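You operate a simulated robot arm through the tools that you are given. There is no shell and no other tool. Be economical: measure what you need, move in short steps, check, and stop when the job is done.

You are at the controls of a simulated two-armed robot. One attempt, no reset.

TASK
Tip the pink cup's water into the steel pan and carry the pan to the low rack.
Fine: cup back; the pink strainer rides in the pan; both hands, keep nearly all the water in. Set down upright: pink cup.
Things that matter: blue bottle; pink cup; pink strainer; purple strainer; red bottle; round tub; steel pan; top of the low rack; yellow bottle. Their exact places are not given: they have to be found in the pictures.

Only the result counts: the job must be done as asked and must still hold three seconds after the hand-in. Knocking over, shifting, dropping, spilling or breaking anything else fails it.

THE ROBOT
Two 6-joint arms with two-finger parallel grippers on one trunk, on a base that drives. Base frame: it is fixed to the floor where the robot stands at the start and does not move with it; the origin is under the middle of the robot, x ahead of it, y to its left, z up. Units: mm, degrees, N and s.
The left shoulder is at the start at [60, 187, 1172], the right one opposite. Places, roughly: top of the low rack [600, -500, 600]. Payload 1.57 kg a hand.
The tool frame of a hand sits at the grasp point between the pads (the TCP): z along the fingers, y along the line on which they close. The tips reach 30 mm beyond it. The gripper opens to 110 mm. The fingers are 24 mm wide and 12 mm thick; the gripper's body (48 by 112 mm) begins 78 mm behind the TCP.
Orientation is that of the tool frame in the base frame, as [roll, pitch, yaw] about the fixed x, y, z axes, in that order (R = Rz(yaw) Ry(pitch) Rx(roll)). With the fingers straight down and closing along the base's y, the tool's x points along the base's -x, its y along +y and its z along -z.

THE INTERFACE
- The arms move only by the tool send_rows. It takes "left_deltas", "right_deltas" or both (then of equal length, played together; a hand with none holds still); each is a list of rows, each a list of 7 numbers: the shift along the tool's x, y, z in mm, then the turn, a rotation vector about the tool's x, y, z in degrees, then the closure, from 0 (fully open) to 1 (shut). In form: [[x, y, z, wx, wy, wz, fingers], ...]. A call has 1 to 12 rows; each row is the pose to reach, as a shift and turn from the pose commanded when the call began, along the tool's axes at that moment. Rows are played at 5 a second. More than 50 mm and 8.6 degrees between two rows, or a gripper value outside its range, and nothing of the call is played. A pose out of reach is approached as far as the arm can. The call stops where the force on the tool passes 40 N (or 10 N more than at its start, if that is more) or the arm is blocked; 0.2 s more then pass. Each finger travels about 153 mm/s and halts on what it meets, pressing with about 38 N; the grip force reading is that of the motor and also rises with nothing between the fingers. The clock runs only during rows and for 0.2 s after the last one: add rows that repeat a pose to give the fingers time. It gives the time, the measured TCP pose, the force on the tool (base axes), the opening and the grip force at its end, in the units of the frame above (readings bear some noise), with the torque about the TCP (base axes, N m) and any sound that the robot's microphone picked up.
- Cameras (640 x 400 px; columns grow to the right, rows downward): "scene" is now at [11.2, 1.5, 1698.5]; the picture's right is [0.00, -1.00, 0.00], its down [-0.89, -0.00, -0.45] and it looks along [0.45, 0.00, -0.89] (base axes); focal length 254 px, centre (320, 200). "left" rides on the left gripper at [70, -16, -141] in its tool frame; the picture's right is [0.23, 0.97, 0.00], its down [-0.86, 0.20, -0.48] and it looks along [-0.47, 0.11, 0.88] (tool axes); focal length 222 px, centre (320, 200). "right" rides on the right gripper at [70, 16, -141] in its tool frame; the picture's right is [-0.23, 0.97, 0.00], its down [-0.86, -0.20, -0.48] and it looks along [-0.47, -0.11, 0.88] (tool axes); focal length 222 px, centre (320, 200).
- capture(camera): a new picture of that camera. The clock stands still meanwhile.
- lift_body(by): slides the trunk up (or, below 0, down) by that many mm; the arms and the scene camera ride with it, the base frame stays. It gives what a move gives, with no picture.
- steer(legs): drives the robot by 1 to 6 legs, each [ahead, left, turn to the left] in mm, mm and degrees, along the robot's own axes; the way and the turn of a leg run together, so that a leg with both is an arc; at most 1500 mm and 180 degrees a leg. The arms and the cameras ride along, it lands a little off, and it stops where it bumps. It gives what a move gives.
- pan_tilt(pan, tilt): turns the head with the scene camera to pan (to the left, within 86 degrees either way) and tilt (down, from -29 to 69), counted from straight ahead of the robot. It gives what a move gives.
- locate(camera, pixels): for up to 12 pixels [column, row] of the newest picture of that camera ("zoom" is the newest enlarged one), the place [x, y, z] in the base frame of the surface seen there, good to about 2 mm, but the place of the scene camera against the robot may be out by one fixed shift of up to 12 mm in any direction. The clock stands still meanwhile.
- zoom(camera, box): a new picture of the part [left, top, right, bottom] of that camera's present view, enlarged. The clock stands still meanwhile.
- close_job(): hands the job in; it is judged then, once.

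Work in short steps. Measure before you move; look again where a grasp or a placing could have gone wrong, and mend it. You have 80 turns and 70 pictures in all, those below and enlarged ones among them. Open the grippers and draw the arms clear of the work before you hand the job in, unless the task says otherwise; then end with one line.

The tools are called after "Call:" by a JSON object that holds its "fn" and its "kwargs". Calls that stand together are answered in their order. send_rows: Moves the arms, as the interface text tells. Its arguments: {"type":"object","properties":{"left_deltas":{"type":"array"},"right_deltas":{"type":"array"}},"required":[]} The other tools are called the same way: lift_body (by) slides the trunk up or down; steer (legs) drives the base; pan_tilt (pan, tilt) turns the head that bears the scene camera; capture (camera) takes a picture; locate (camera, pixels) gives the place of the surface under pixels of a picture; zoom (camera, box) takes an enlarged picture of a part of a camera's view; close_job () hands the job in.

At the start:

```text
time_s: 0.0
left_eef_pos: [353.1, 199.7, 1233.5]
left_tcp_rot: [180.0, 0.1, 180.0]
left_force: [0.3, 0.2, -0.7]
left_torque: [0.0, -0.04, -0.01]
left_finger_gap: 110.0
left_grasp_force: 0.0
right_eef_pos: [446.6, -75.5, 1139.8]
right_tcp_rot: [-180.0, 0.0, 180.0]
right_force: [-0.6, 0.1, -0.4]
right_torque: [-0.02, 0.01, 0.0]
right_finger_gap: 110.0
right_grasp_force: 0.2
trunk travel left (down, up): [-800.0, 190.0]
robot x, y, heading: [1.7, -3.7, -0.0]
head pan, tilt: [0.0, 63.0]
```

scene: 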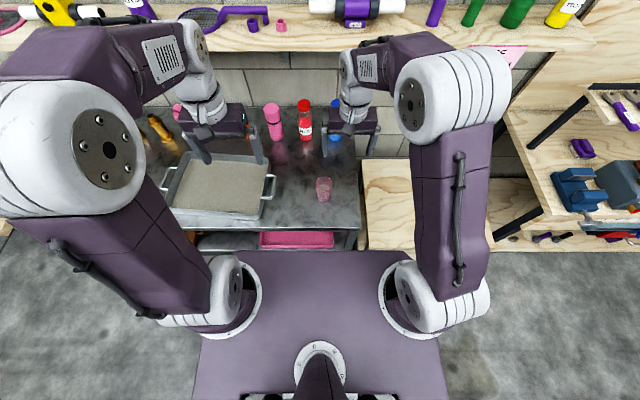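
right: 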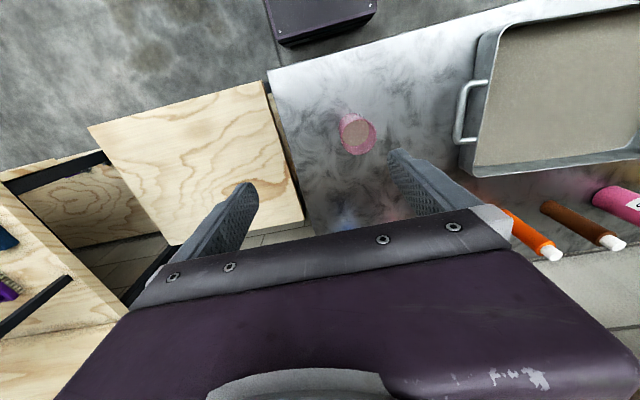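
left: 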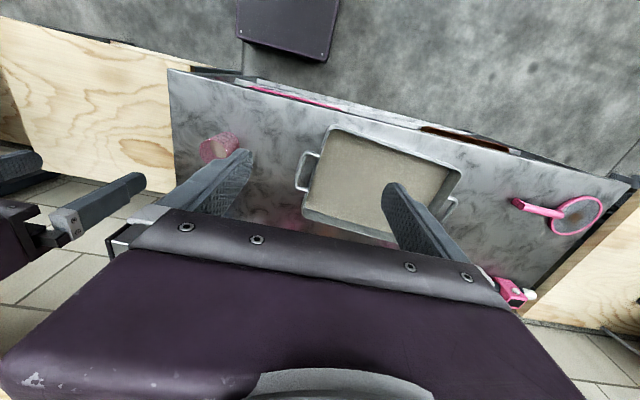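

The scene shows the pan at about (218,187), the cup at (323,188), and the pink strainer appears in the left camera at (575,213). I'll locate the main points and zoom in.

Call:
{"fn": "locate", "kwargs": {"camera": "scene", "pixels": [[323, 188], [215, 188], [182, 158], [167, 205], [258, 218], [268, 187], [273, 118], [305, 115], [335, 135], [160, 125], [385, 210], [350, 225]]}}

Call:
{"fn": "locate", "kwargs": {"camera": "left", "pixels": [[575, 213], [520, 203], [602, 213], [550, 213], [218, 148], [306, 171], [448, 208], [334, 128], [460, 175], [303, 212], [380, 170], [500, 285]]}}

Call:
{"fn": "zoom", "kwargs": {"camera": "scene", "box": [130, 80, 390, 260]}}

Call:
{"fn": "zoom", "kwargs": {"camera": "left", "box": [280, 80, 640, 305]}}

```text
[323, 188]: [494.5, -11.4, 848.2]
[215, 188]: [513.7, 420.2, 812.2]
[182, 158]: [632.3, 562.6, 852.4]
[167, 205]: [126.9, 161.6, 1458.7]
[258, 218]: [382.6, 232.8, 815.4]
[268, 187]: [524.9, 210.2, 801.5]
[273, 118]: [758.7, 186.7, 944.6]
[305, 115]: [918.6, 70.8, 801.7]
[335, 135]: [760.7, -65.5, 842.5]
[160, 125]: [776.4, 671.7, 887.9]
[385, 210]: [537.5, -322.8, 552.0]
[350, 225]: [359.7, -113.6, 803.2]
```

```text
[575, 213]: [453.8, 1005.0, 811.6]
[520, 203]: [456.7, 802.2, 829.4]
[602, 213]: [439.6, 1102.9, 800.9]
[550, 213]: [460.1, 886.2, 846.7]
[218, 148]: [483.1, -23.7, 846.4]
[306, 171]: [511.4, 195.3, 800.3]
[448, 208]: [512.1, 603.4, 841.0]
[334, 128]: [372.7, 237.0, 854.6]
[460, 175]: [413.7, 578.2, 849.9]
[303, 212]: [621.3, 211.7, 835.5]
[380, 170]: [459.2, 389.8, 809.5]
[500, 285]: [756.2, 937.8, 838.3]
```

```text
2.22 times, centred on (260, 170) of scene
```

zoom: 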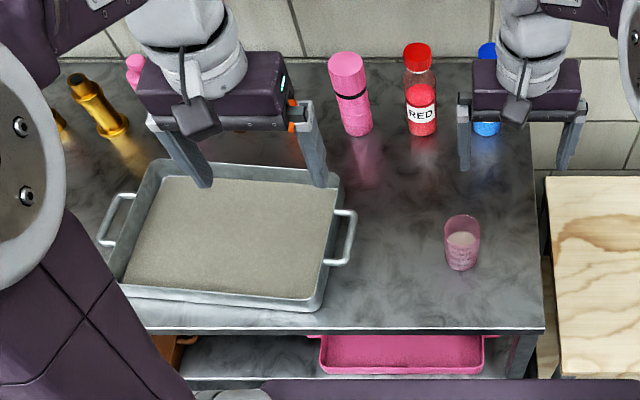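

```text
1.78 times, centred on (460, 192) of left
```

zoom: 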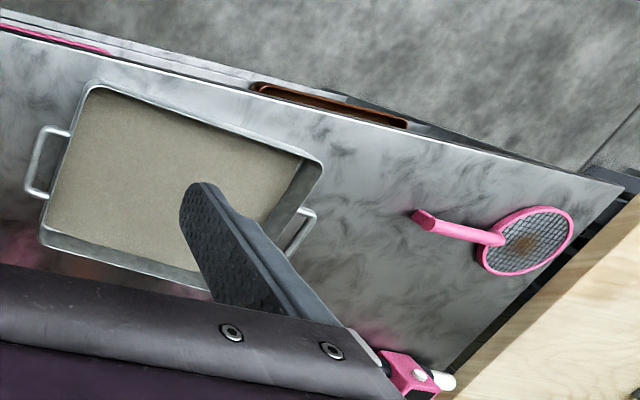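

The table top is at about z=800, the pan spans roughly x 373–640 and y 220–580, and the strainer is near y 800–1050. I'll turn the head right to see the rack, then left to see the strainer.

Call:
{"fn": "pan_tilt", "kwargs": {"pan": -40, "tilt": 50}}

Call:
{"fn": "capture", "kwargs": {"camera": "scene"}}

Call:
{"fn": "locate", "kwargs": {"camera": "scene", "pixels": [[200, 200], [240, 200], [280, 200], [200, 240], [240, 260], [280, 240], [300, 280], [240, 160], [320, 200], [160, 200], [320, 160], [200, 160]]}}

```text
time_s: 1.1
left_eef_pos: [352.7, 199.3, 1233.4]
left_tcp_rot: [180.0, -0.1, -180.0]
left_force: [-0.7, -1.3, -0.6]
left_torque: [-0.01, -0.01, -0.02]
left_finger_gap: 110.0
left_grasp_force: 0.0
right_eef_pos: [446.6, -75.3, 1140.4]
right_tcp_rot: [-179.9, 0.0, -180.0]
right_force: [-0.2, -0.4, 0.0]
right_torque: [0.01, -0.01, -0.02]
right_finger_gap: 110.1
right_grasp_force: 0.1
trunk travel left (down, up): [-800.0, 190.0]
robot x, y, heading: [3.5, -4.0, 0.0]
head pan, tilt: [-40.0, 50.0]
```

```text
64 pictures are left
```

scene: 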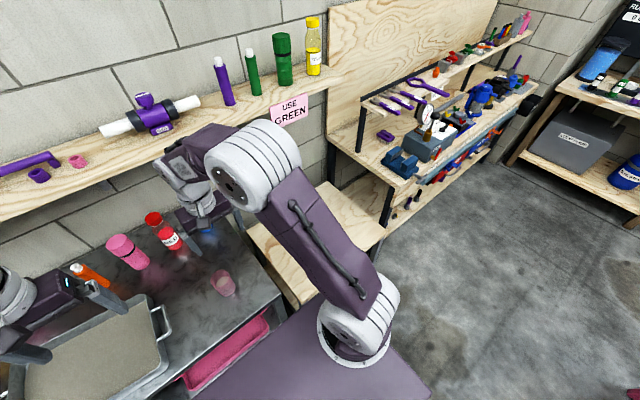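

```text
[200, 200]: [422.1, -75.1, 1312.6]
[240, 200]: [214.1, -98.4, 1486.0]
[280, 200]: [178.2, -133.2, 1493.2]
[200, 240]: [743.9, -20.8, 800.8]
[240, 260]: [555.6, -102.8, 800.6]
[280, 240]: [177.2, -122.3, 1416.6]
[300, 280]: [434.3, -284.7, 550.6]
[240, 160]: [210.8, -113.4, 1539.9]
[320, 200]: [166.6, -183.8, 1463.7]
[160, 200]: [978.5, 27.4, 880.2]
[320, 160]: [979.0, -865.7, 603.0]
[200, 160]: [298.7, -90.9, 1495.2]
```

The rack top reads about z=551. The strainer comes first, so I drive left about 650 mm and view it with the head turned left and with the left camera.

Call:
{"fn": "steer", "kwargs": {"legs": [[-60, 0, 0], [0, 660, 0]]}}

Call:
{"fn": "pan_tilt", "kwargs": {"pan": 0, "tilt": 60}}

Call:
{"fn": "capture", "kwargs": {"camera": "left"}}

Call:
{"fn": "capture", "kwargs": {"camera": "scene"}}

```text
time_s: 5.3
left_eef_pos: [292.1, 866.7, 1233.8]
left_tcp_rot: [-179.9, 0.1, -179.8]
left_force: [0.7, -0.8, -1.4]
left_torque: [0.01, -0.01, 0.01]
left_finger_gap: 110.1
left_grasp_force: 0.2
right_eef_pos: [386.4, 592.5, 1140.6]
right_tcp_rot: [179.9, 0.1, -179.8]
right_force: [-0.5, 0.8, -0.4]
right_torque: [0.03, 0.0, 0.0]
right_finger_gap: 110.0
right_grasp_force: 0.0
trunk travel left (down, up): [-800.0, 190.0]
robot x, y, heading: [-60.2, 665.6, 0.2]
head pan, tilt: [-40.0, 50.0]
```

```text
time_s: 6.4
left_eef_pos: [292.6, 868.5, 1234.5]
left_tcp_rot: [180.0, 0.0, -179.8]
left_force: [0.3, -0.3, 0.1]
left_torque: [0.01, 0.02, 0.02]
left_finger_gap: 110.1
left_grasp_force: 0.1
right_eef_pos: [385.6, 593.5, 1139.4]
right_tcp_rot: [180.0, 0.0, -179.7]
right_force: [-0.7, 0.5, 0.3]
right_torque: [-0.03, -0.04, 0.01]
right_finger_gap: 110.0
right_grasp_force: 0.0
trunk travel left (down, up): [-800.0, 190.0]
robot x, y, heading: [-59.5, 666.4, 0.3]
head pan, tilt: [0.0, 60.0]
```

```text
63 pictures are left
```

left: 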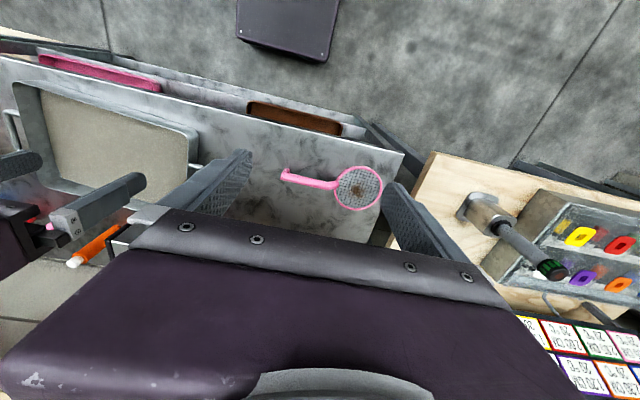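

```text
62 pictures are left
```

scene: 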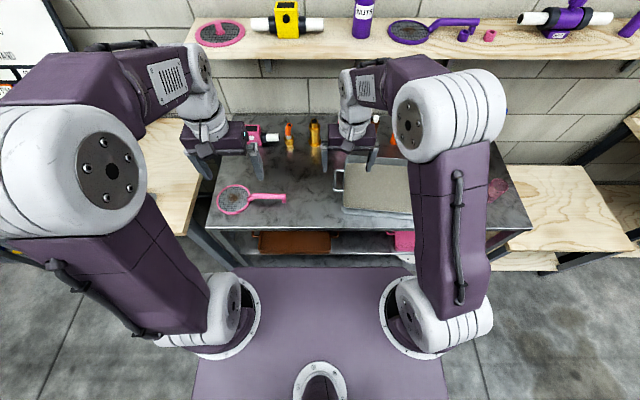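

There is a second pink ring on the shelf at (220,32), so I zoom in on both to tell which is the strainer, and locate the points on the table one.

Call:
{"fn": "zoom", "kwargs": {"camera": "scene", "box": [170, 10, 490, 210]}}

Call:
{"fn": "locate", "kwargs": {"camera": "left", "pixels": [[284, 172], [300, 179], [318, 184], [332, 186], [340, 187], [358, 187], [381, 188], [358, 167], [358, 208], [291, 177], [325, 190], [230, 210]]}}

Call:
{"fn": "zoom", "kwargs": {"camera": "left", "box": [240, 140, 400, 240]}}

Call:
{"fn": "locate", "kwargs": {"camera": "scene", "pixels": [[235, 200], [285, 199], [219, 200], [220, 32], [240, 32], [410, 32], [470, 22], [320, 275], [230, 275], [255, 160]]}}

```text
2.00 times, centred on (330, 110) of scene
```

zoom: 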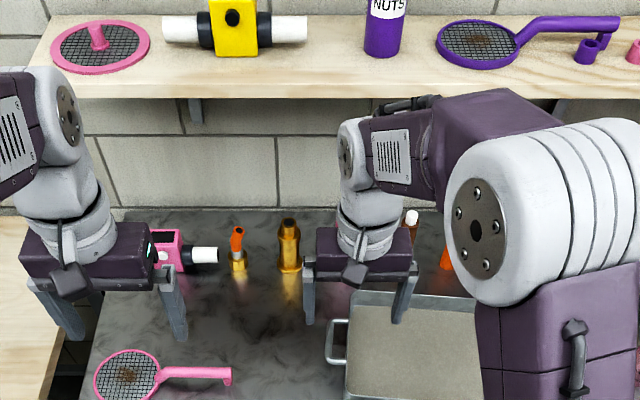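

```text
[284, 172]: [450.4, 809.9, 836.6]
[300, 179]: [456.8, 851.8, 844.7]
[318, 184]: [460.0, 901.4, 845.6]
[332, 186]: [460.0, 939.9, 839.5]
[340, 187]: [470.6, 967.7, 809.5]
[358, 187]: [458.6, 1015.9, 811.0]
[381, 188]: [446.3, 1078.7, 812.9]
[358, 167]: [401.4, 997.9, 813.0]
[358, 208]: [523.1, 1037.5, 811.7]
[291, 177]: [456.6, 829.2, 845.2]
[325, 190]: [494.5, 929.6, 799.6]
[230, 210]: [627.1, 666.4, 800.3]
```

```text
4.00 times, centred on (320, 190) of left
```

zoom: 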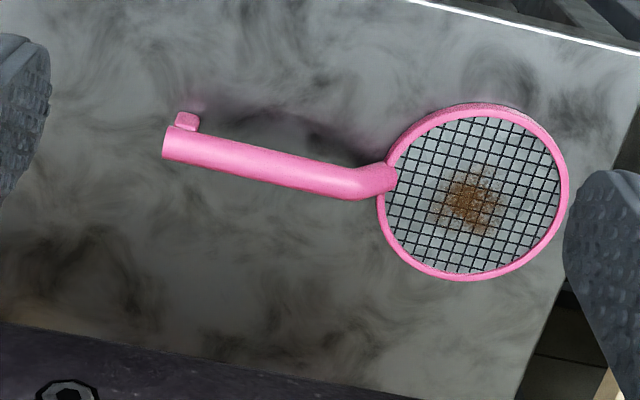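

```text
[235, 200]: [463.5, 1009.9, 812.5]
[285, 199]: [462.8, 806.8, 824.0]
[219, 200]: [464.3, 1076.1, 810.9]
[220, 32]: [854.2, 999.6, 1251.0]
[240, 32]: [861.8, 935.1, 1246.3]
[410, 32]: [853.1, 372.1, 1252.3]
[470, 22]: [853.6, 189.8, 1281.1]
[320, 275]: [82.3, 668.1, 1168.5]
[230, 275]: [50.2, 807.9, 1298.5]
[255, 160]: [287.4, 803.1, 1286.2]
```

The shelf ring is a lid with a knob, so the handled one on the table is the pink strainer: handle along y, x≈458, top z 845. Before lowering the trunk I check clearance between the base front and the table edge.

Call:
{"fn": "locate", "kwargs": {"camera": "left", "pixels": [[285, 25], [285, 55], [250, 115], [400, 152], [290, 120], [190, 75], [460, 210], [440, 155]]}}

Call:
{"fn": "locate", "kwargs": {"camera": "scene", "pixels": [[320, 268], [260, 268], [400, 268], [320, 228], [320, 255], [280, 245], [160, 180], [190, 250]]}}

```text
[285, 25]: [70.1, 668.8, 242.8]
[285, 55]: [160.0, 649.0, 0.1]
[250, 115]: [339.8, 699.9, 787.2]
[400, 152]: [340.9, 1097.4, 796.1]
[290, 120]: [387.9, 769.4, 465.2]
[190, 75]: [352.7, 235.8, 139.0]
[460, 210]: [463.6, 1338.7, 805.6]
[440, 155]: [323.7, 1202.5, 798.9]
```

```text
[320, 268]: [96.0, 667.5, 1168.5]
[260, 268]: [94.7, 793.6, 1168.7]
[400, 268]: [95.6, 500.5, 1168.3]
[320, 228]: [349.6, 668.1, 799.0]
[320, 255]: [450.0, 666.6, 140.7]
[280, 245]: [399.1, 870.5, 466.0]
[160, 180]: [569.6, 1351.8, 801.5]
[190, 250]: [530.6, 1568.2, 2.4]
```

Table edge is x≈340 and the base front sits about 150 mm ahead of the robot axis, so there is room. I rotate the left tool 90° so it closes along x, then drive ahead about 105 mm.

Call:
{"fn": "send_rows", "kwargs": {"left_deltas": [[0, 0, 0, 0, 0, -8.2, 0], [0, 0, 0, 0, 0, -16.4, 0], [0, 0, 0, 0, 0, -24.6, 0], [0, 0, 0, 0, 0, -32.8, 0], [0, 0, 0, 0, 0, -41, 0], [0, 0, 0, 0, 0, -49.2, 0], [0, 0, 0, 0, 0, -57.4, 0], [0, 0, 0, 0, 0, -65.6, 0], [0, 0, 0, 0, 0, -73.8, 0], [0, 0, 0, 0, 0, -82, 0], [0, 0, 0, 0, 0, -90, 0], [0, 0, 0, 0, 0, -90, 0]]}}

Call:
{"fn": "steer", "kwargs": {"legs": [[105, 20, 0]]}}

Call:
{"fn": "capture", "kwargs": {"camera": "left"}}

```text
time_s: 9.0
left_eef_pos: [292.6, 868.5, 1234.4]
left_tcp_rot: [-180.0, 0.1, -89.7]
left_force: [0.2, -0.1, 1.4]
left_torque: [-0.02, 0.02, -0.01]
left_finger_gap: 109.9
left_grasp_force: 0.0
right_eef_pos: [385.9, 593.1, 1139.4]
right_tcp_rot: [-180.0, 0.0, -179.8]
right_force: [-0.3, -0.1, 1.0]
right_torque: [-0.01, 0.01, -0.01]
right_finger_gap: 110.1
right_grasp_force: 0.0
trunk travel left (down, up): [-800.0, 190.0]
robot x, y, heading: [-63.9, 666.6, 0.5]
head pan, tilt: [0.0, 60.0]
```

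```text
time_s: 10.2
left_eef_pos: [395.4, 887.8, 1234.4]
left_tcp_rot: [-179.9, 0.0, -89.9]
left_force: [-0.5, -1.1, 0.2]
left_torque: [0.02, -0.02, -0.02]
left_finger_gap: 109.7
left_grasp_force: 0.0
right_eef_pos: [488.0, 612.9, 1142.1]
right_tcp_rot: [179.9, 0.2, -179.8]
right_force: [-0.2, 0.1, 0.7]
right_torque: [0.01, 0.0, 0.02]
right_finger_gap: 109.9
right_grasp_force: 0.1
trunk travel left (down, up): [-800.0, 190.0]
robot x, y, heading: [42.7, 687.1, -0.1]
head pan, tilt: [0.0, 60.0]
```

```text
59 pictures are left
```

left: 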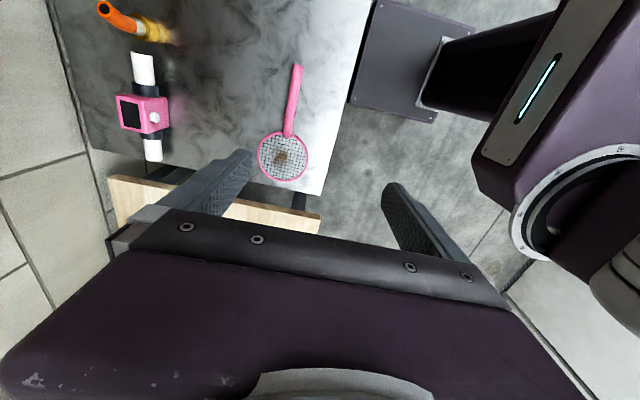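

The strainer lies straight below in the left view. I raise and retract the right hand, move the left hand over the handle at (458, 915), and lower it 200 mm.

Call:
{"fn": "send_rows", "kwargs": {"left_deltas": [[-9, -20, 0, 0, 0, 0, 0], [-18, -40, 20, 0, 0, 0, 0], [-27, -62, 60, 0, 0, 0, 0], [-27, -62, 105, 0, 0, 0, 0], [-27, -62, 150, 0, 0, 0, 0], [-27, -62, 200, 0, 0, 0, 0]], "right_deltas": [[0, 0, -30, 0, 0, 0, 0], [20, 0, -60, 0, 0, 0, 0], [40, 0, -90, 0, 0, 0, 0], [60, 0, -120, 0, 0, 0, 0], [80, 0, -150, 0, 0, 0, 0], [100, 0, -150, 0, 0, 0, 0]]}}

Call:
{"fn": "capture", "kwargs": {"camera": "left"}}

```text
time_s: 11.6
left_eef_pos: [461.6, 915.5, 1033.9]
left_tcp_rot: [179.9, 0.0, -89.9]
left_force: [-0.4, 0.3, 0.1]
left_torque: [0.02, 0.0, 0.01]
left_finger_gap: 109.8
left_grasp_force: 0.0
right_eef_pos: [390.4, 614.0, 1288.8]
right_tcp_rot: [-180.0, 0.0, -179.8]
right_force: [0.6, 0.2, -0.2]
right_torque: [0.03, 0.01, 0.01]
right_finger_gap: 109.9
right_grasp_force: 0.1
trunk travel left (down, up): [-800.0, 190.0]
robot x, y, heading: [43.8, 688.2, 0.1]
head pan, tilt: [0.0, 60.0]
```

```text
58 pictures are left
```

left: 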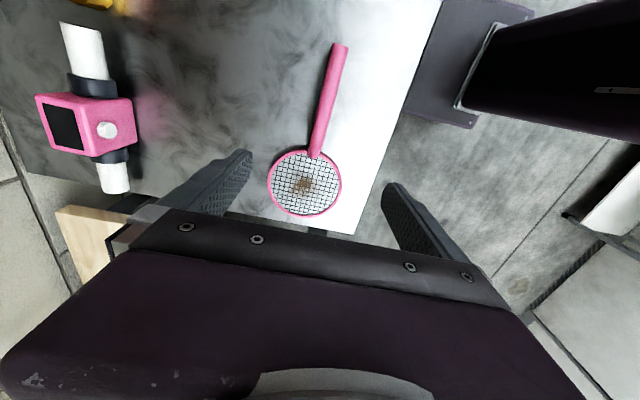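

Handle runs from (340,48) to (315,155); I locate points along it.

Call:
{"fn": "locate", "kwargs": {"camera": "left", "pixels": [[340, 46], [335, 70], [330, 90], [325, 110], [320, 130], [315, 152], [313, 120], [336, 122], [305, 185], [303, 213]]}}

```text
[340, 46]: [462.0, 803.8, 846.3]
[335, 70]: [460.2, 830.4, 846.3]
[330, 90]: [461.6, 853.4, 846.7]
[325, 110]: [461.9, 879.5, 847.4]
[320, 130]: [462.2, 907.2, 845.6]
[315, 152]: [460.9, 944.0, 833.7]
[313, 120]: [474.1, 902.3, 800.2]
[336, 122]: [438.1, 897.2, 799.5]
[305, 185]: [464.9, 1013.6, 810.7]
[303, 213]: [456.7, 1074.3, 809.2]
```

The handle axis is x≈461.5 with its top at 846, and the hand is right above. I slide the trunk down 188 mm, then check.

Call:
{"fn": "lift_body", "kwargs": {"by": -188}}

Call:
{"fn": "capture", "kwargs": {"camera": "left"}}

```text
time_s: 13.7
left_eef_pos: [460.7, 914.8, 847.1]
left_tcp_rot: [-180.0, 0.1, -90.0]
left_force: [-0.2, 0.1, 0.3]
left_torque: [-0.02, -0.02, 0.02]
left_finger_gap: 110.0
left_grasp_force: 0.1
right_eef_pos: [389.5, 613.9, 1101.6]
right_tcp_rot: [180.0, 0.0, -179.7]
right_force: [0.8, 1.0, 0.1]
right_torque: [0.0, 0.01, -0.05]
right_finger_gap: 110.1
right_grasp_force: 0.0
trunk travel left (down, up): [-612.0, 378.0]
robot x, y, heading: [43.4, 683.6, 0.0]
head pan, tilt: [0.0, 60.0]
```

```text
57 pictures are left
```

left: 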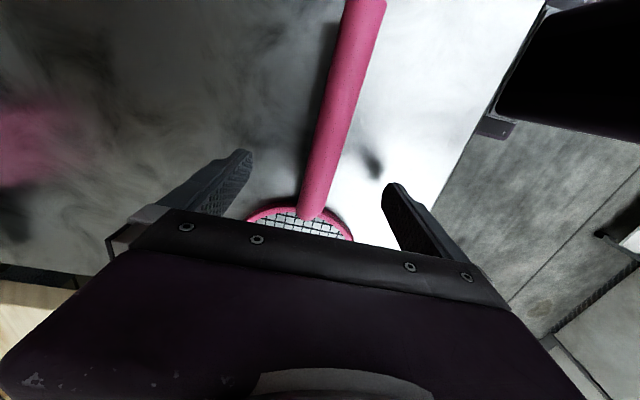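

The handle sits between the fingers. I go down 12 mm and close.

Call:
{"fn": "send_rows", "kwargs": {"left_deltas": [[0, 0, 6, 0, 0, 0, 0], [0, 0, 12, 0, 0, 0, 0], [0, 0, 12, 0, 0, 0, 0.4], [0, 0, 12, 0, 0, 0, 0.8], [0, 0, 12, 0, 0, 0, 1], [0, 0, 12, 0, 0, 0, 1], [0, 0, 12, 0, 0, 0, 1], [0, 0, -10, 0, 0, 0, 1], [0, 0, -50, 0, 0, 0, 1], [0, 0, -90, 0, 0, 0, 1]]}}

Call:
{"fn": "capture", "kwargs": {"camera": "left"}}

Call:
{"fn": "capture", "kwargs": {"camera": "scene"}}

```text
time_s: 15.8
left_eef_pos: [459.9, 916.8, 937.5]
left_tcp_rot: [-180.0, 0.0, -89.9]
left_force: [-0.6, -0.6, -1.1]
left_torque: [-0.07, -0.02, -0.02]
left_finger_gap: 20.8
left_grasp_force: 34.2
right_eef_pos: [390.4, 613.1, 1101.4]
right_tcp_rot: [180.0, 0.0, -179.9]
right_force: [-0.6, -0.4, 0.8]
right_torque: [0.01, 0.0, -0.03]
right_finger_gap: 110.2
right_grasp_force: 0.0
trunk travel left (down, up): [-612.0, 378.0]
robot x, y, heading: [40.6, 687.3, -0.0]
head pan, tilt: [0.0, 60.0]
```

```text
56 pictures are left
```

left: 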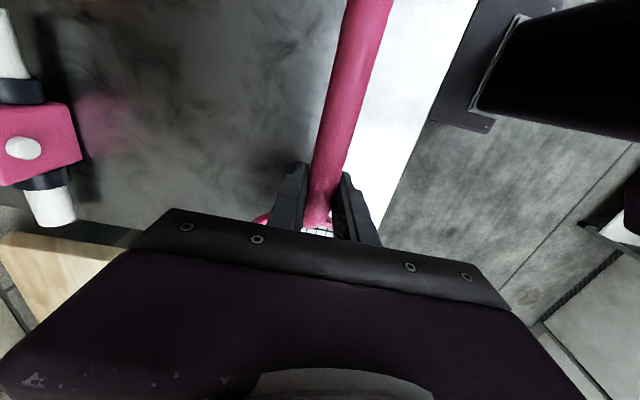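

```text
55 pictures are left
```

scene: 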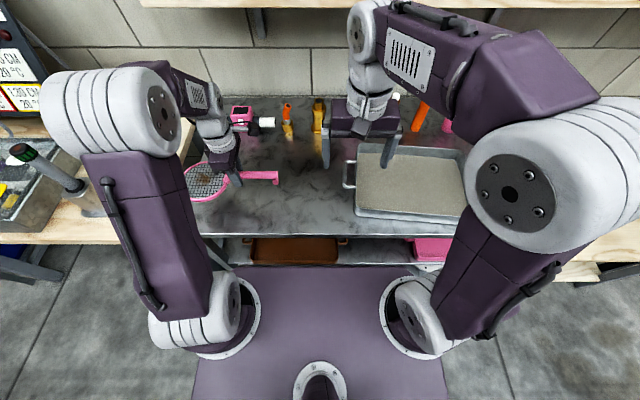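

The strainer is held at a 20.8 mm gap and is level. Now I measure the pan exactly from this view.

Call:
{"fn": "zoom", "kwargs": {"camera": "scene", "box": [330, 120, 490, 220]}}

```text
4.00 times, centred on (410, 170) of scene
```

zoom: 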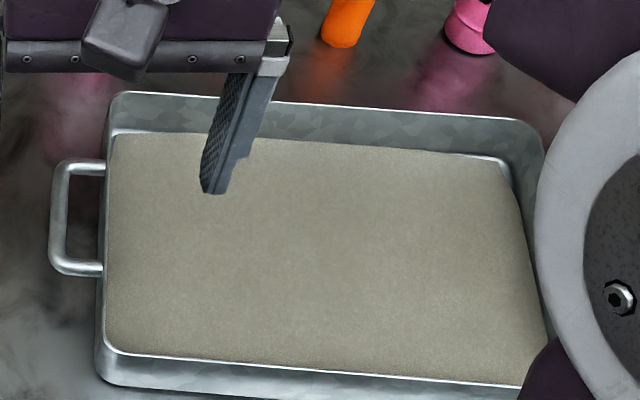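

I locate the rim, floor and handle points.

Call:
{"fn": "locate", "kwargs": {"camera": "zoom", "pixels": [[118, 94], [530, 122], [100, 378], [500, 396], [115, 140], [505, 175], [110, 345], [52, 215], [75, 165], [75, 270], [85, 215], [300, 250]]}}

```text
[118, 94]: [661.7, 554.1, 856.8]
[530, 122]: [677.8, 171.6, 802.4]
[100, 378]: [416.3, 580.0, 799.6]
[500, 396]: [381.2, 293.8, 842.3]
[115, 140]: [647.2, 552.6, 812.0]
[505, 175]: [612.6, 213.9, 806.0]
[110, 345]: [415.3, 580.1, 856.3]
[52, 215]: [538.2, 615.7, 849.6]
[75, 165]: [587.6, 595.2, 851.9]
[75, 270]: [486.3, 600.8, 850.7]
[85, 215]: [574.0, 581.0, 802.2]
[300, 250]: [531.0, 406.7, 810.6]
```

The pan centre is about (517, 396), yawed about −6.5°, rim z≈856 and floor ≈811. I drive right 547 mm with the strainer held at z≈937, well above the rim.

Call:
{"fn": "steer", "kwargs": {"legs": [[0, -547, 0]]}}

Call:
{"fn": "send_rows", "kwargs": {"left_deltas": [[0, -27, 0, 0, 0, 3.25, 1], [0, -54, 0, 0, 0, 6.5, 1]]}}

Call:
{"fn": "capture", "kwargs": {"camera": "left"}}

Call:
{"fn": "capture", "kwargs": {"camera": "scene"}}

```text
time_s: 19.0
left_eef_pos: [462.1, 367.2, 938.3]
left_tcp_rot: [-180.0, -0.1, -89.7]
left_force: [0.5, 0.2, -0.1]
left_torque: [-0.03, -0.04, 0.02]
left_finger_gap: 20.8
left_grasp_force: 34.2
right_eef_pos: [392.9, 62.9, 1101.6]
right_tcp_rot: [-179.9, 0.1, -179.8]
right_force: [0.6, 0.3, -1.1]
right_torque: [0.0, 0.0, -0.04]
right_finger_gap: 110.2
right_grasp_force: 0.1
trunk travel left (down, up): [-612.0, 378.0]
robot x, y, heading: [49.9, 138.1, 0.5]
head pan, tilt: [0.0, 60.0]
```

```text
time_s: 19.6
left_eef_pos: [516.8, 365.8, 938.2]
left_tcp_rot: [179.9, -0.1, -96.3]
left_force: [0.0, 0.6, -0.6]
left_torque: [-0.06, 0.03, 0.01]
left_finger_gap: 21.0
left_grasp_force: 34.6
right_eef_pos: [391.3, 63.5, 1101.4]
right_tcp_rot: [180.0, 0.0, -179.7]
right_force: [-0.1, -0.7, 1.3]
right_torque: [0.04, 0.01, 0.01]
right_finger_gap: 110.1
right_grasp_force: 0.0
trunk travel left (down, up): [-612.0, 378.0]
robot x, y, heading: [44.4, 136.7, 0.3]
head pan, tilt: [0.0, 60.0]
```

```text
53 pictures are left
```

left: 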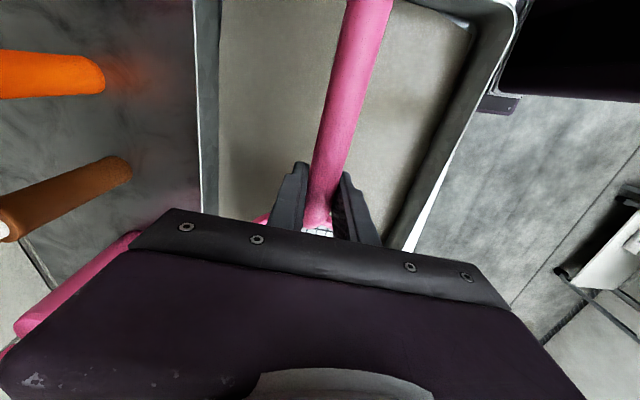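

```text
52 pictures are left
```

scene: 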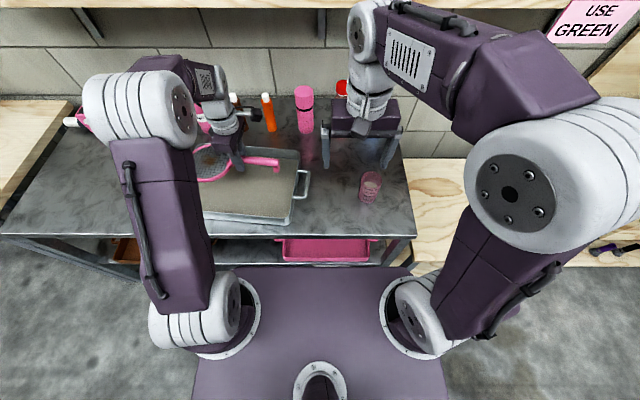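

The strainer hovers over the pan. I zoom in and verify margins before lowering.

Call:
{"fn": "zoom", "kwargs": {"camera": "scene", "box": [180, 125, 340, 225]}}

```text
4.00 times, centred on (260, 175) of scene
```

zoom: 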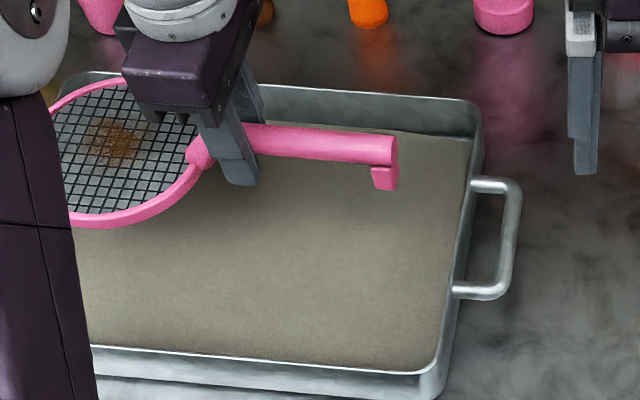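

Call:
{"fn": "locate", "kwargs": {"camera": "zoom", "pixels": [[395, 145], [383, 170], [470, 100], [467, 130], [440, 360], [430, 345], [520, 235], [490, 187], [470, 293], [75, 210], [100, 345], [330, 92]]}}

```text
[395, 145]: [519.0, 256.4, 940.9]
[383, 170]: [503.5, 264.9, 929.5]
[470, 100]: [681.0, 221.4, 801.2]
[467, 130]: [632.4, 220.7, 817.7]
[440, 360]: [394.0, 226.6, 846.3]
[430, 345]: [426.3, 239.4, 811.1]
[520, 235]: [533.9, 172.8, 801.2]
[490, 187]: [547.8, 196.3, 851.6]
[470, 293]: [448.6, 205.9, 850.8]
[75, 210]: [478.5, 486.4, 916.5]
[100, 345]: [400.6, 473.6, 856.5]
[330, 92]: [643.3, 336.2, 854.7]
```

The handle end at y≈255 is a bit close to the pan's right inner wall (~235). I shift 15 mm to +y, lower 90 mm and open gently.

Call:
{"fn": "send_rows", "kwargs": {"left_deltas": [[-15, 0, 0, 0, 0, 0, 1], [-15, 0, 30, 0, 0, 0, 1], [-15, 0, 60, 0, 0, 0, 1], [-15, 0, 80, 0, 0, 0, 1], [-15, 0, 86, 0, 0, 0, 1], [-15, 0, 91, 0, 0, 0, 1], [-15, 0, 91, 0, 0, 0, 0.6], [-15, 0, 91, 0, 0, 0, 0.5], [-15, 0, 91, 0, 0, 0, 0.5]]}}

Call:
{"fn": "zoom", "kwargs": {"camera": "scene", "box": [180, 125, 340, 225]}}

```text
time_s: 21.6
left_eef_pos: [519.0, 381.4, 846.4]
left_tcp_rot: [-180.0, 0.0, -96.2]
left_force: [0.4, -0.5, -0.2]
left_torque: [0.01, -0.03, -0.04]
left_finger_gap: 55.1
left_grasp_force: 0.1
right_eef_pos: [392.6, 62.8, 1100.8]
right_tcp_rot: [-180.0, 0.0, -179.7]
right_force: [0.1, -0.3, 0.2]
right_torque: [0.0, 0.02, -0.02]
right_finger_gap: 109.9
right_grasp_force: 0.0
trunk travel left (down, up): [-612.0, 378.0]
robot x, y, heading: [46.4, 133.5, 0.1]
head pan, tilt: [0.0, 60.0]
```

```text
4.00 times, centred on (260, 175) of scene
```

zoom: 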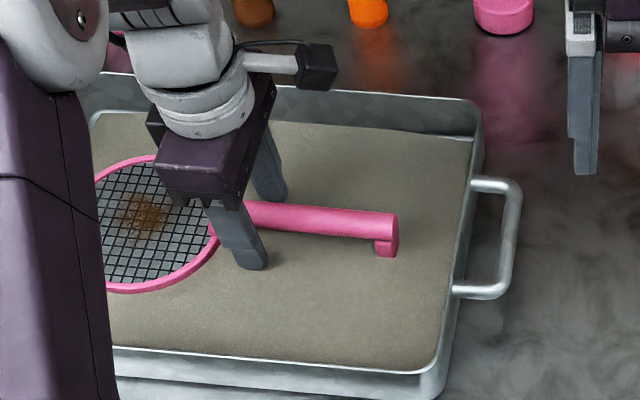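

The strainer lies inside the pan. I open fully, lift the left hand clear, turn it back to yaw 180 and tuck it out to the left.

Call:
{"fn": "send_rows", "kwargs": {"left_deltas": [[0, 0, -40, 0, 0, 0, 0.3], [0, 0, -85, 0, 0, 0, 0], [0, 0, -130, 0, 0, 8, 0], [-20, 20, -175, 0, 0, 16, 0], [-40, 40, -210, 0, 0, 24, 0], [-60, 60, -240, 0, 0, 32, 0], [-80, 80, -250, 0, 0, 40, 0], [-100, 100, -250, 0, 0, 48, 0], [-120, 120, -250, 0, 0, 56, 0], [-140, 140, -250, 0, 0, 64, 0], [-150, 150, -250, 0, 0, 72, 0], [-150, 150, -250, 0, 0, 80, 0]]}}

Call:
{"fn": "capture", "kwargs": {"camera": "right"}}

Call:
{"fn": "zoom", "kwargs": {"camera": "scene", "box": [160, 100, 440, 275]}}

```text
refused: row 4 steps farther than a row can; nothing moved
```

```text
49 pictures are left
```

right: 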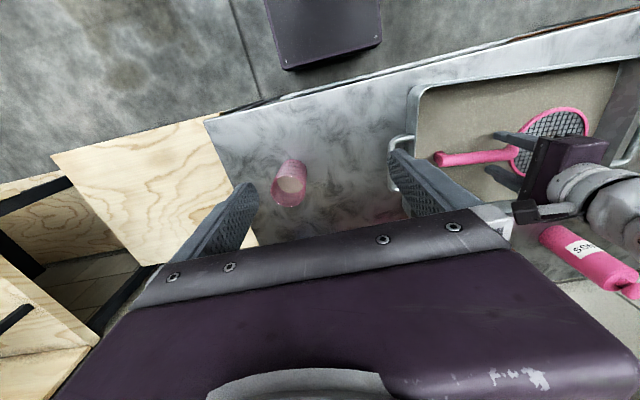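

```text
2.29 times, centred on (300, 188) of scene
```

zoom: 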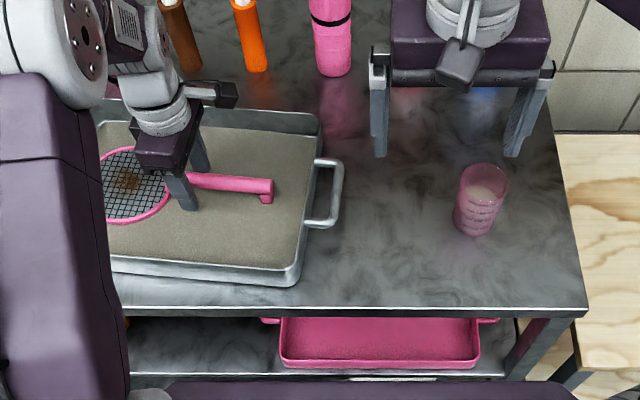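

The call was refused because row 4 stepped too far, so I replay it with smaller steps. I also locate the cup in the right view: top rim at (291,165), water at (288,185).

Call:
{"fn": "send_rows", "kwargs": {"left_deltas": [[0, 0, -20, 0, 0, 0, 0.4], [0, 0, -60, 0, 0, 0, 0], [0, 0, -105, 0, 0, 8, 0], [-10, 10, -145, 0, 0, 16, 0], [-30, 30, -180, 0, 0, 24, 0], [-50, 50, -210, 0, 0, 32, 0], [-70, 70, -235, 0, 0, 40, 0], [-90, 90, -250, 0, 0, 48, 0], [-110, 110, -250, 0, 0, 56, 0], [-130, 130, -250, 0, 0, 64, 0], [-150, 150, -250, 0, 0, 72, 0], [-150, 150, -250, 0, 0, 80, 0]]}}

Call:
{"fn": "locate", "kwargs": {"camera": "right", "pixels": [[291, 162], [276, 183], [306, 183], [288, 207], [288, 186], [292, 172], [274, 193], [303, 198]]}}

Call:
{"fn": "locate", "kwargs": {"camera": "zoom", "pixels": [[485, 165], [485, 190], [463, 180], [506, 185], [477, 232], [470, 215], [457, 205], [492, 215]]}}

Call:
{"fn": "zoom", "kwargs": {"camera": "scene", "box": [310, 140, 438, 220]}}

```text
time_s: 24.2
left_eef_pos: [384.7, 547.0, 1096.9]
left_tcp_rot: [-180.0, 0.0, -176.3]
left_force: [0.7, 0.5, -0.3]
left_torque: [0.03, 0.0, 0.04]
left_finger_gap: 110.0
left_grasp_force: 0.0
right_eef_pos: [391.8, 62.2, 1100.7]
right_tcp_rot: [180.0, -0.1, -179.7]
right_force: [0.5, -0.6, 0.3]
right_torque: [0.0, 0.01, 0.01]
right_finger_gap: 110.0
right_grasp_force: 0.1
trunk travel left (down, up): [-612.0, 378.0]
robot x, y, heading: [44.4, 138.0, 0.3]
head pan, tilt: [0.0, 60.0]
```

```text
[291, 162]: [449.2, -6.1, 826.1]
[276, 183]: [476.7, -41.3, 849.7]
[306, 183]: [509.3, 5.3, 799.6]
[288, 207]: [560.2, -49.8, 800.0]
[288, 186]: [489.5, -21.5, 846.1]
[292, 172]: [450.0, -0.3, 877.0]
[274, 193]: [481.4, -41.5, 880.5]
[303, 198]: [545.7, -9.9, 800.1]
```

```text
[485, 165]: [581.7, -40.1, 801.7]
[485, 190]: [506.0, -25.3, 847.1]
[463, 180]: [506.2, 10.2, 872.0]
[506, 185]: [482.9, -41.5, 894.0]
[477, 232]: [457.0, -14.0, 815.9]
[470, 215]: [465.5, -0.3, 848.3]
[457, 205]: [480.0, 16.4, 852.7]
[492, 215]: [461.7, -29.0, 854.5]
```

```text
5.00 times, centred on (374, 180) of scene
```

zoom: 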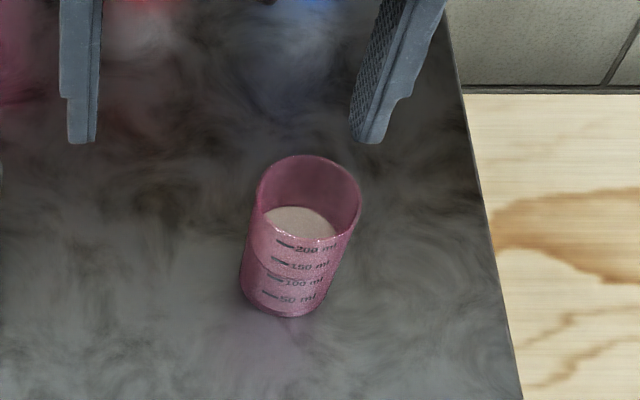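

The cup is centred near (487, −13), radius about 33, rim z≈897 and water z≈847. I pitch the right hand 45° forward and bring it to a pre-grasp point 140 mm back along the finger axis.

Call:
{"fn": "send_rows", "kwargs": {"right_deltas": [[1, -12, 24, 0, -7.5, 0, 0], [2, -25, 48, 0, -15, 0, 0], [3, -37, 72, 0, -22.5, 0, 0], [4, -50, 97, 0, -30, 0, 0], [5, -62, 121, 0, -37.5, 0, 0], [5, -75, 146, 0, -45, 0, 0], [5, -75, 146, 0, -45, 0, 0]]}}

Call:
{"fn": "capture", "kwargs": {"camera": "right"}}

```text
time_s: 25.8
left_eef_pos: [384.8, 547.6, 1097.2]
left_tcp_rot: [-179.9, 0.1, -176.3]
left_force: [-0.5, 0.2, -0.2]
left_torque: [0.0, 0.01, 0.0]
left_finger_gap: 110.4
left_grasp_force: 0.2
right_eef_pos: [473.7, 6.4, 991.8]
right_tcp_rot: [180.0, 44.9, -180.0]
right_force: [-0.4, 0.3, 0.9]
right_torque: [0.0, 0.02, -0.01]
right_finger_gap: 110.1
right_grasp_force: 0.0
right hand out of reach, approached as far as the arm can: row 4, 5, 6, 7
trunk travel left (down, up): [-612.0, 378.0]
robot x, y, heading: [45.1, 136.4, 0.3]
head pan, tilt: [0.0, 60.0]
```

```text
46 pictures are left
```

right: 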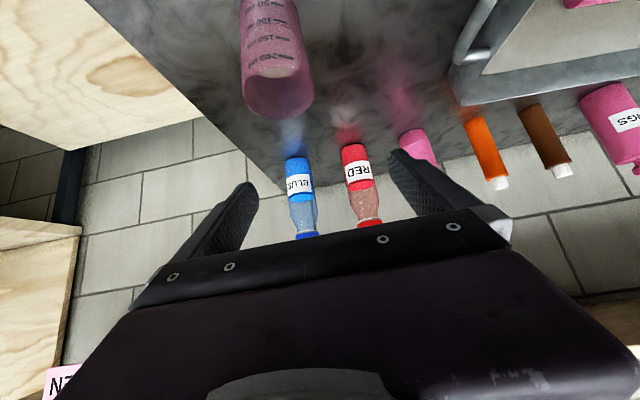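

That target was too near the robot. I back the base up 120 mm so the hand can work farther out, then check the pose.

Call:
{"fn": "steer", "kwargs": {"legs": [[-120, 0, 0]]}}

```text
time_s: 27.1
left_eef_pos: [266.7, 546.5, 1097.1]
left_tcp_rot: [-179.9, 0.0, -176.4]
left_force: [1.1, -0.1, 0.3]
left_torque: [0.01, 0.0, 0.01]
left_finger_gap: 109.9
left_grasp_force: 0.1
right_eef_pos: [354.7, 5.0, 990.3]
right_tcp_rot: [-179.9, 44.9, -179.9]
right_force: [-0.3, -0.1, 0.8]
right_torque: [0.01, 0.03, 0.01]
right_finger_gap: 109.8
right_grasp_force: 0.1
trunk travel left (down, up): [-612.0, 378.0]
robot x, y, heading: [-74.1, 131.9, 0.1]
head pan, tilt: [0.0, 60.0]
```

I move to the pre-grasp point in small steps and check.

Call:
{"fn": "send_rows", "kwargs": {"right_deltas": [[0, -6, 17, 0, 0, 0, 0], [1, -12, 34, 0, 0, 0, 0], [2, -18, 51, 0, 0, 0, 0], [2, -18, 51, 0, 0, 0, 0]]}}

Call:
{"fn": "capture", "kwargs": {"camera": "right"}}

```text
time_s: 28.1
left_eef_pos: [266.3, 545.5, 1096.8]
left_tcp_rot: [-180.0, 0.0, -176.4]
left_force: [-0.2, -0.3, -1.1]
left_torque: [-0.02, 0.0, 0.0]
left_finger_gap: 110.1
left_grasp_force: 0.0
right_eef_pos: [388.7, -11.9, 955.6]
right_tcp_rot: [180.0, 45.0, -179.9]
right_force: [0.9, -0.1, 0.4]
right_torque: [0.0, -0.01, -0.01]
right_finger_gap: 110.2
right_grasp_force: 0.1
trunk travel left (down, up): [-612.0, 378.0]
robot x, y, heading: [-75.9, 134.7, 0.2]
head pan, tilt: [0.0, 60.0]
```

```text
45 pictures are left
```

right: 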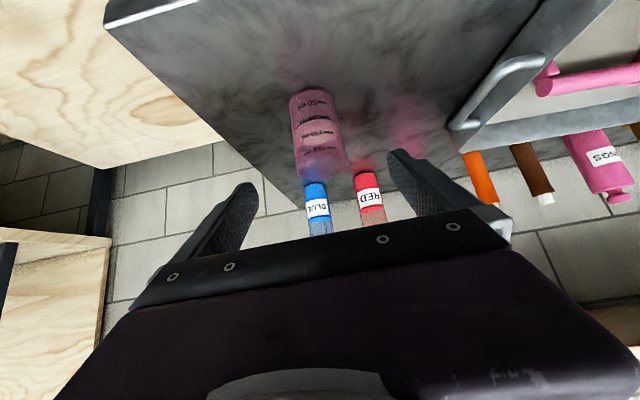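

The cup is centred between the fingers, spanning (290–350, 90–175). I locate its edges to set the final approach.

Call:
{"fn": "locate", "kwargs": {"camera": "right", "pixels": [[292, 110], [340, 110], [296, 150], [346, 150], [300, 172], [345, 168], [315, 97], [320, 130], [322, 165], [320, 176]]}}

Call:
{"fn": "zoom", "kwargs": {"camera": "right", "box": [240, 70, 400, 190]}}

```text
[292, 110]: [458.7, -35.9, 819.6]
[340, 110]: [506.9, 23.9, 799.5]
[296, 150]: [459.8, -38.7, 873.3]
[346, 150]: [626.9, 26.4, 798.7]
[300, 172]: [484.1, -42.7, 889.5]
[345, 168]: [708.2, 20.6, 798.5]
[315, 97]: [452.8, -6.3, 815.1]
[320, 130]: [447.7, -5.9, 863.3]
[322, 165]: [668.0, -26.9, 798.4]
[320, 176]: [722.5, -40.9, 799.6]
```

```text
3.33 times, centred on (320, 130) of right
```

zoom: 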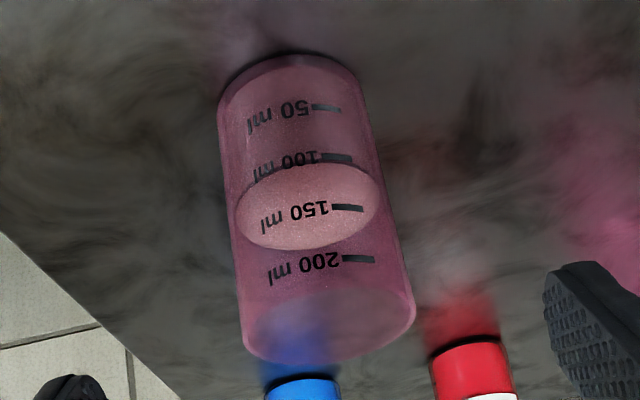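

The front surface is at x≈447, giving an axis near (479, −13). I advance 136 mm along the finger axis to z≈853 and close.

Call:
{"fn": "send_rows", "kwargs": {"right_deltas": [[3, -1, 35, 0, 0, 0, 0], [6, -1, 70, 0, 0, 0, 0], [9, -1, 105, 0, 0, 0, 0], [9, -1, 136, 0, 0, 0, 0], [9, -1, 136, 0, 0, 0, 0]]}}

Call:
{"fn": "capture", "kwargs": {"camera": "right"}}

Call:
{"fn": "zoom", "kwargs": {"camera": "scene", "box": [280, 80, 480, 205]}}

```text
time_s: 29.3
left_eef_pos: [265.9, 545.4, 1096.7]
left_tcp_rot: [180.0, 0.0, -176.3]
left_force: [0.0, 0.9, 0.2]
left_torque: [-0.01, -0.01, -0.02]
left_finger_gap: 110.0
left_grasp_force: 0.0
right_eef_pos: [479.1, 0.9, 855.6]
right_tcp_rot: [-178.9, 44.7, -179.7]
right_force: [-0.2, 0.6, -0.1]
right_torque: [-0.02, 0.03, -0.03]
right_finger_gap: 109.9
right_grasp_force: 0.1
right hand out of reach, approached as far as the arm can: row 1, 2, 3, 4, 5
trunk travel left (down, up): [-612.0, 378.0]
robot x, y, heading: [-78.6, 137.0, 0.1]
head pan, tilt: [0.0, 60.0]
```

```text
43 pictures are left
```

right: 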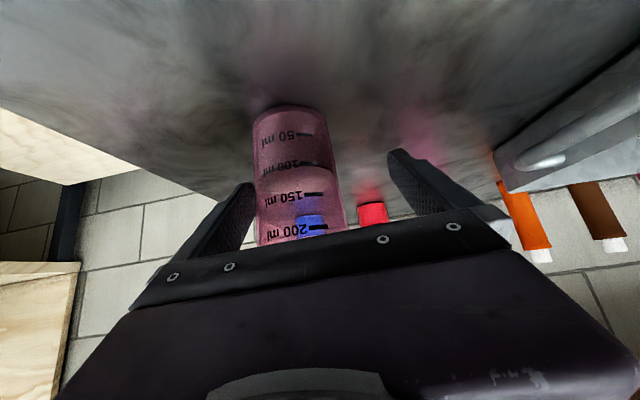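

```text
3.20 times, centred on (380, 142) of scene
```

zoom: 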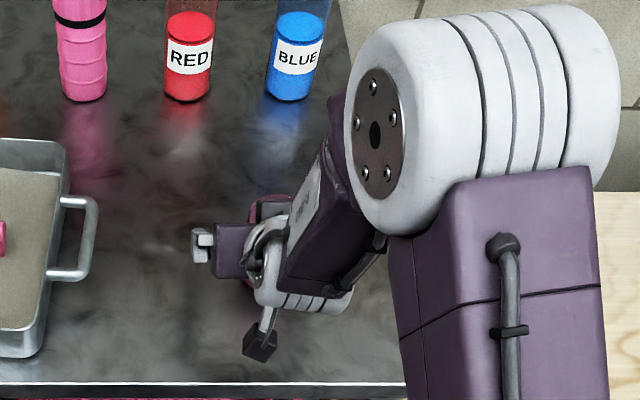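

The hand stopped 14 mm left of the cup axis, but the cup is still inside the fingers. I shift the base 14 mm right to centre and look.

Call:
{"fn": "steer", "kwargs": {"legs": [[0, -14, 0]]}}

Call:
{"fn": "capture", "kwargs": {"camera": "right"}}

```text
time_s: 30.0
left_eef_pos: [265.8, 533.6, 1096.3]
left_tcp_rot: [-179.8, 0.0, -176.4]
left_force: [0.0, -0.8, -1.2]
left_torque: [-0.01, -0.03, -0.03]
left_finger_gap: 110.1
left_grasp_force: 0.0
right_eef_pos: [481.5, -11.5, 856.7]
right_tcp_rot: [-178.7, 44.7, -179.5]
right_force: [-0.1, 0.4, 0.1]
right_torque: [-0.02, 0.0, 0.01]
right_finger_gap: 110.0
right_grasp_force: 0.1
trunk travel left (down, up): [-612.0, 378.0]
robot x, y, heading: [-72.6, 120.7, 0.2]
head pan, tilt: [0.0, 60.0]
```

```text
41 pictures are left
```

right: 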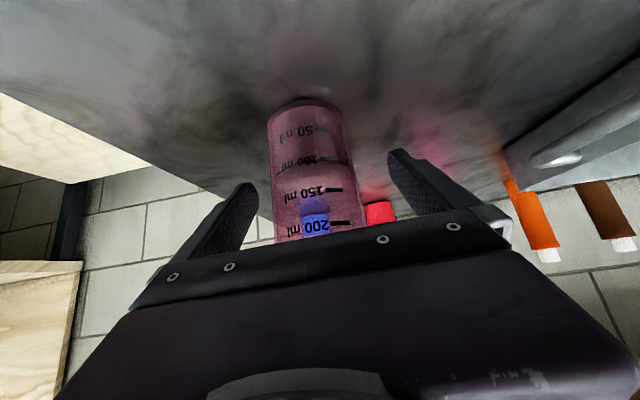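

The cup is centred between the fingers. I close on it without moving.

Call:
{"fn": "send_rows", "kwargs": {"right_deltas": [[0, 0, 0, 0, 0, 0, 0.2], [0, 0, 0, 0, 0, 0, 0.4], [0, 0, 0, 0, 0, 0, 0.6], [0, 0, 0, 0, 0, 0, 1], [0, 0, 0, 0, 0, 0, 1], [0, 0, 0, 0, 0, 0, 1]]}}

Call:
{"fn": "capture", "kwargs": {"camera": "right"}}

```text
time_s: 31.4
left_eef_pos: [265.7, 532.3, 1096.9]
left_tcp_rot: [-180.0, 0.0, -176.5]
left_force: [-0.4, -0.4, 0.0]
left_torque: [-0.02, -0.01, 0.04]
left_finger_gap: 109.9
left_grasp_force: 0.0
right_eef_pos: [480.4, -12.8, 856.0]
right_tcp_rot: [-178.9, 44.7, -179.6]
right_force: [0.1, -0.7, -0.2]
right_torque: [0.03, 0.01, 0.02]
right_finger_gap: 58.9
right_grasp_force: 37.9
trunk travel left (down, up): [-612.0, 378.0]
robot x, y, heading: [-75.0, 125.1, 0.2]
head pan, tilt: [0.0, 60.0]
```

```text
40 pictures are left
```

right: 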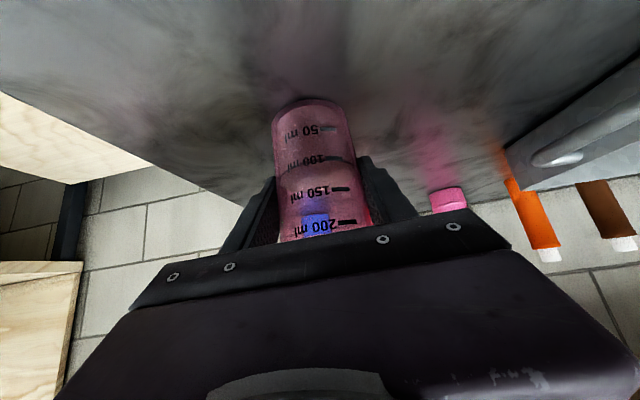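

The cup is held with a 58.9 mm gap. I'll note the grasp pose (480.4, −12.8, 856) for the return, then lift with the trunk 130 mm.

Call:
{"fn": "lift_body", "kwargs": {"by": 130}}

Call:
{"fn": "capture", "kwargs": {"camera": "right"}}

```text
time_s: 33.0
left_eef_pos: [266.0, 531.7, 1226.1]
left_tcp_rot: [-180.0, 0.0, -176.4]
left_force: [0.0, 0.9, -0.5]
left_torque: [-0.01, 0.0, 0.03]
left_finger_gap: 110.1
left_grasp_force: 0.0
right_eef_pos: [480.8, -12.6, 987.2]
right_tcp_rot: [-178.9, 44.6, -179.6]
right_force: [0.1, -0.4, -1.3]
right_torque: [0.0, 0.01, 0.0]
right_finger_gap: 59.1
right_grasp_force: 38.0
trunk travel left (down, up): [-742.0, 248.0]
robot x, y, heading: [-76.5, 121.8, -0.0]
head pan, tilt: [0.0, 60.0]
```

```text
39 pictures are left
```

right: 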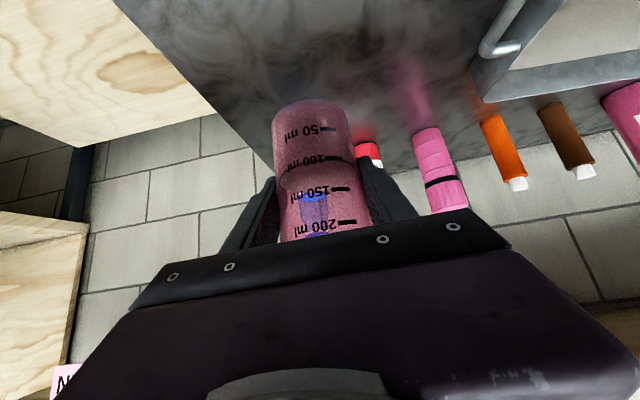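

The cup is lifted and upright. I drive left about 448 mm and back 30 mm so it stands over the front part of the pan.

Call:
{"fn": "steer", "kwargs": {"legs": [[-25, 448, 0]]}}

Call:
{"fn": "capture", "kwargs": {"camera": "scene"}}

Call:
{"fn": "capture", "kwargs": {"camera": "right"}}

```text
time_s: 35.7
left_eef_pos: [236.3, 984.8, 1226.7]
left_tcp_rot: [180.0, 0.0, -176.0]
left_force: [-0.2, -1.0, 0.7]
left_torque: [-0.02, 0.0, -0.03]
left_finger_gap: 110.0
left_grasp_force: 0.1
right_eef_pos: [455.3, 442.9, 985.5]
right_tcp_rot: [-178.9, 44.6, -179.2]
right_force: [-0.1, -0.5, -1.6]
right_torque: [0.01, 0.03, -0.01]
right_finger_gap: 59.2
right_grasp_force: 38.1
trunk travel left (down, up): [-742.0, 248.0]
robot x, y, heading: [-104.4, 573.4, 0.5]
head pan, tilt: [0.0, 60.0]
```

```text
38 pictures are left
```

scene: 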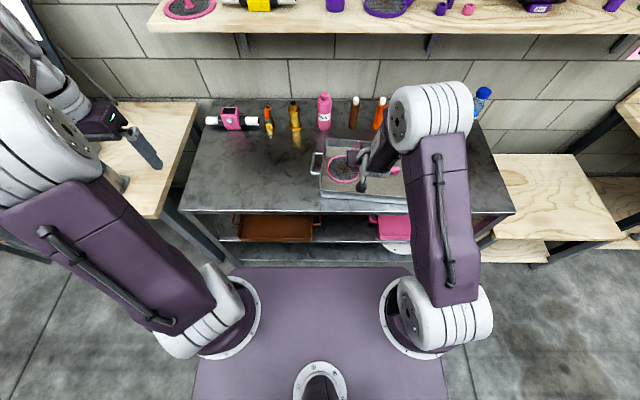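

```text
37 pictures are left
```

right: 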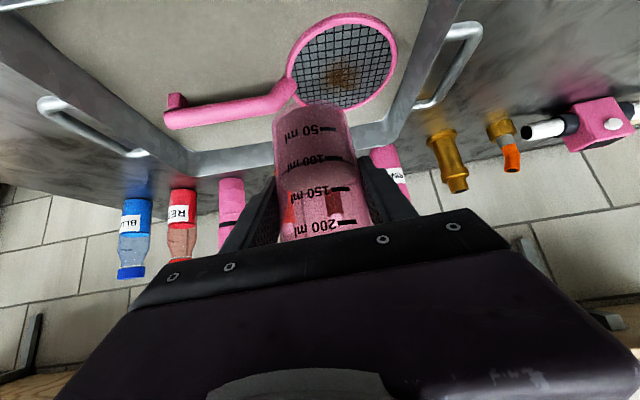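

The cup is above the pan. I begin the tilt toward −y about base x with a safe 30° first, to check the arm can follow.

Call:
{"fn": "send_rows", "kwargs": {"right_deltas": [[0, 0, 0, -5.3, 0, 5.3, 1], [0, 0, 0, -10.6, 0, 10.6, 1], [0, 0, 0, -15.9, 0, 15.9, 1], [0, 0, 0, -21.2, 0, 21.2, 1], [0, 0, 0, -21.2, 0, 21.2, 1]]}}

```text
time_s: 36.9
left_eef_pos: [235.6, 986.4, 1226.6]
left_tcp_rot: [180.0, 0.0, -176.0]
left_force: [-0.1, 0.0, -0.1]
left_torque: [-0.03, -0.01, 0.0]
left_finger_gap: 110.0
left_grasp_force: 0.0
right_eef_pos: [454.6, 443.1, 985.9]
right_tcp_rot: [-178.9, 44.6, -179.2]
right_force: [0.2, -0.5, -1.8]
right_torque: [-0.02, -0.01, -0.02]
right_finger_gap: 59.1
right_grasp_force: 38.1
right hand out of reach, approached as far as the arm can: row 1, 2, 3, 4, 5
trunk travel left (down, up): [-742.0, 248.0]
robot x, y, heading: [-107.2, 576.8, 0.5]
head pan, tilt: [0.0, 60.0]
```

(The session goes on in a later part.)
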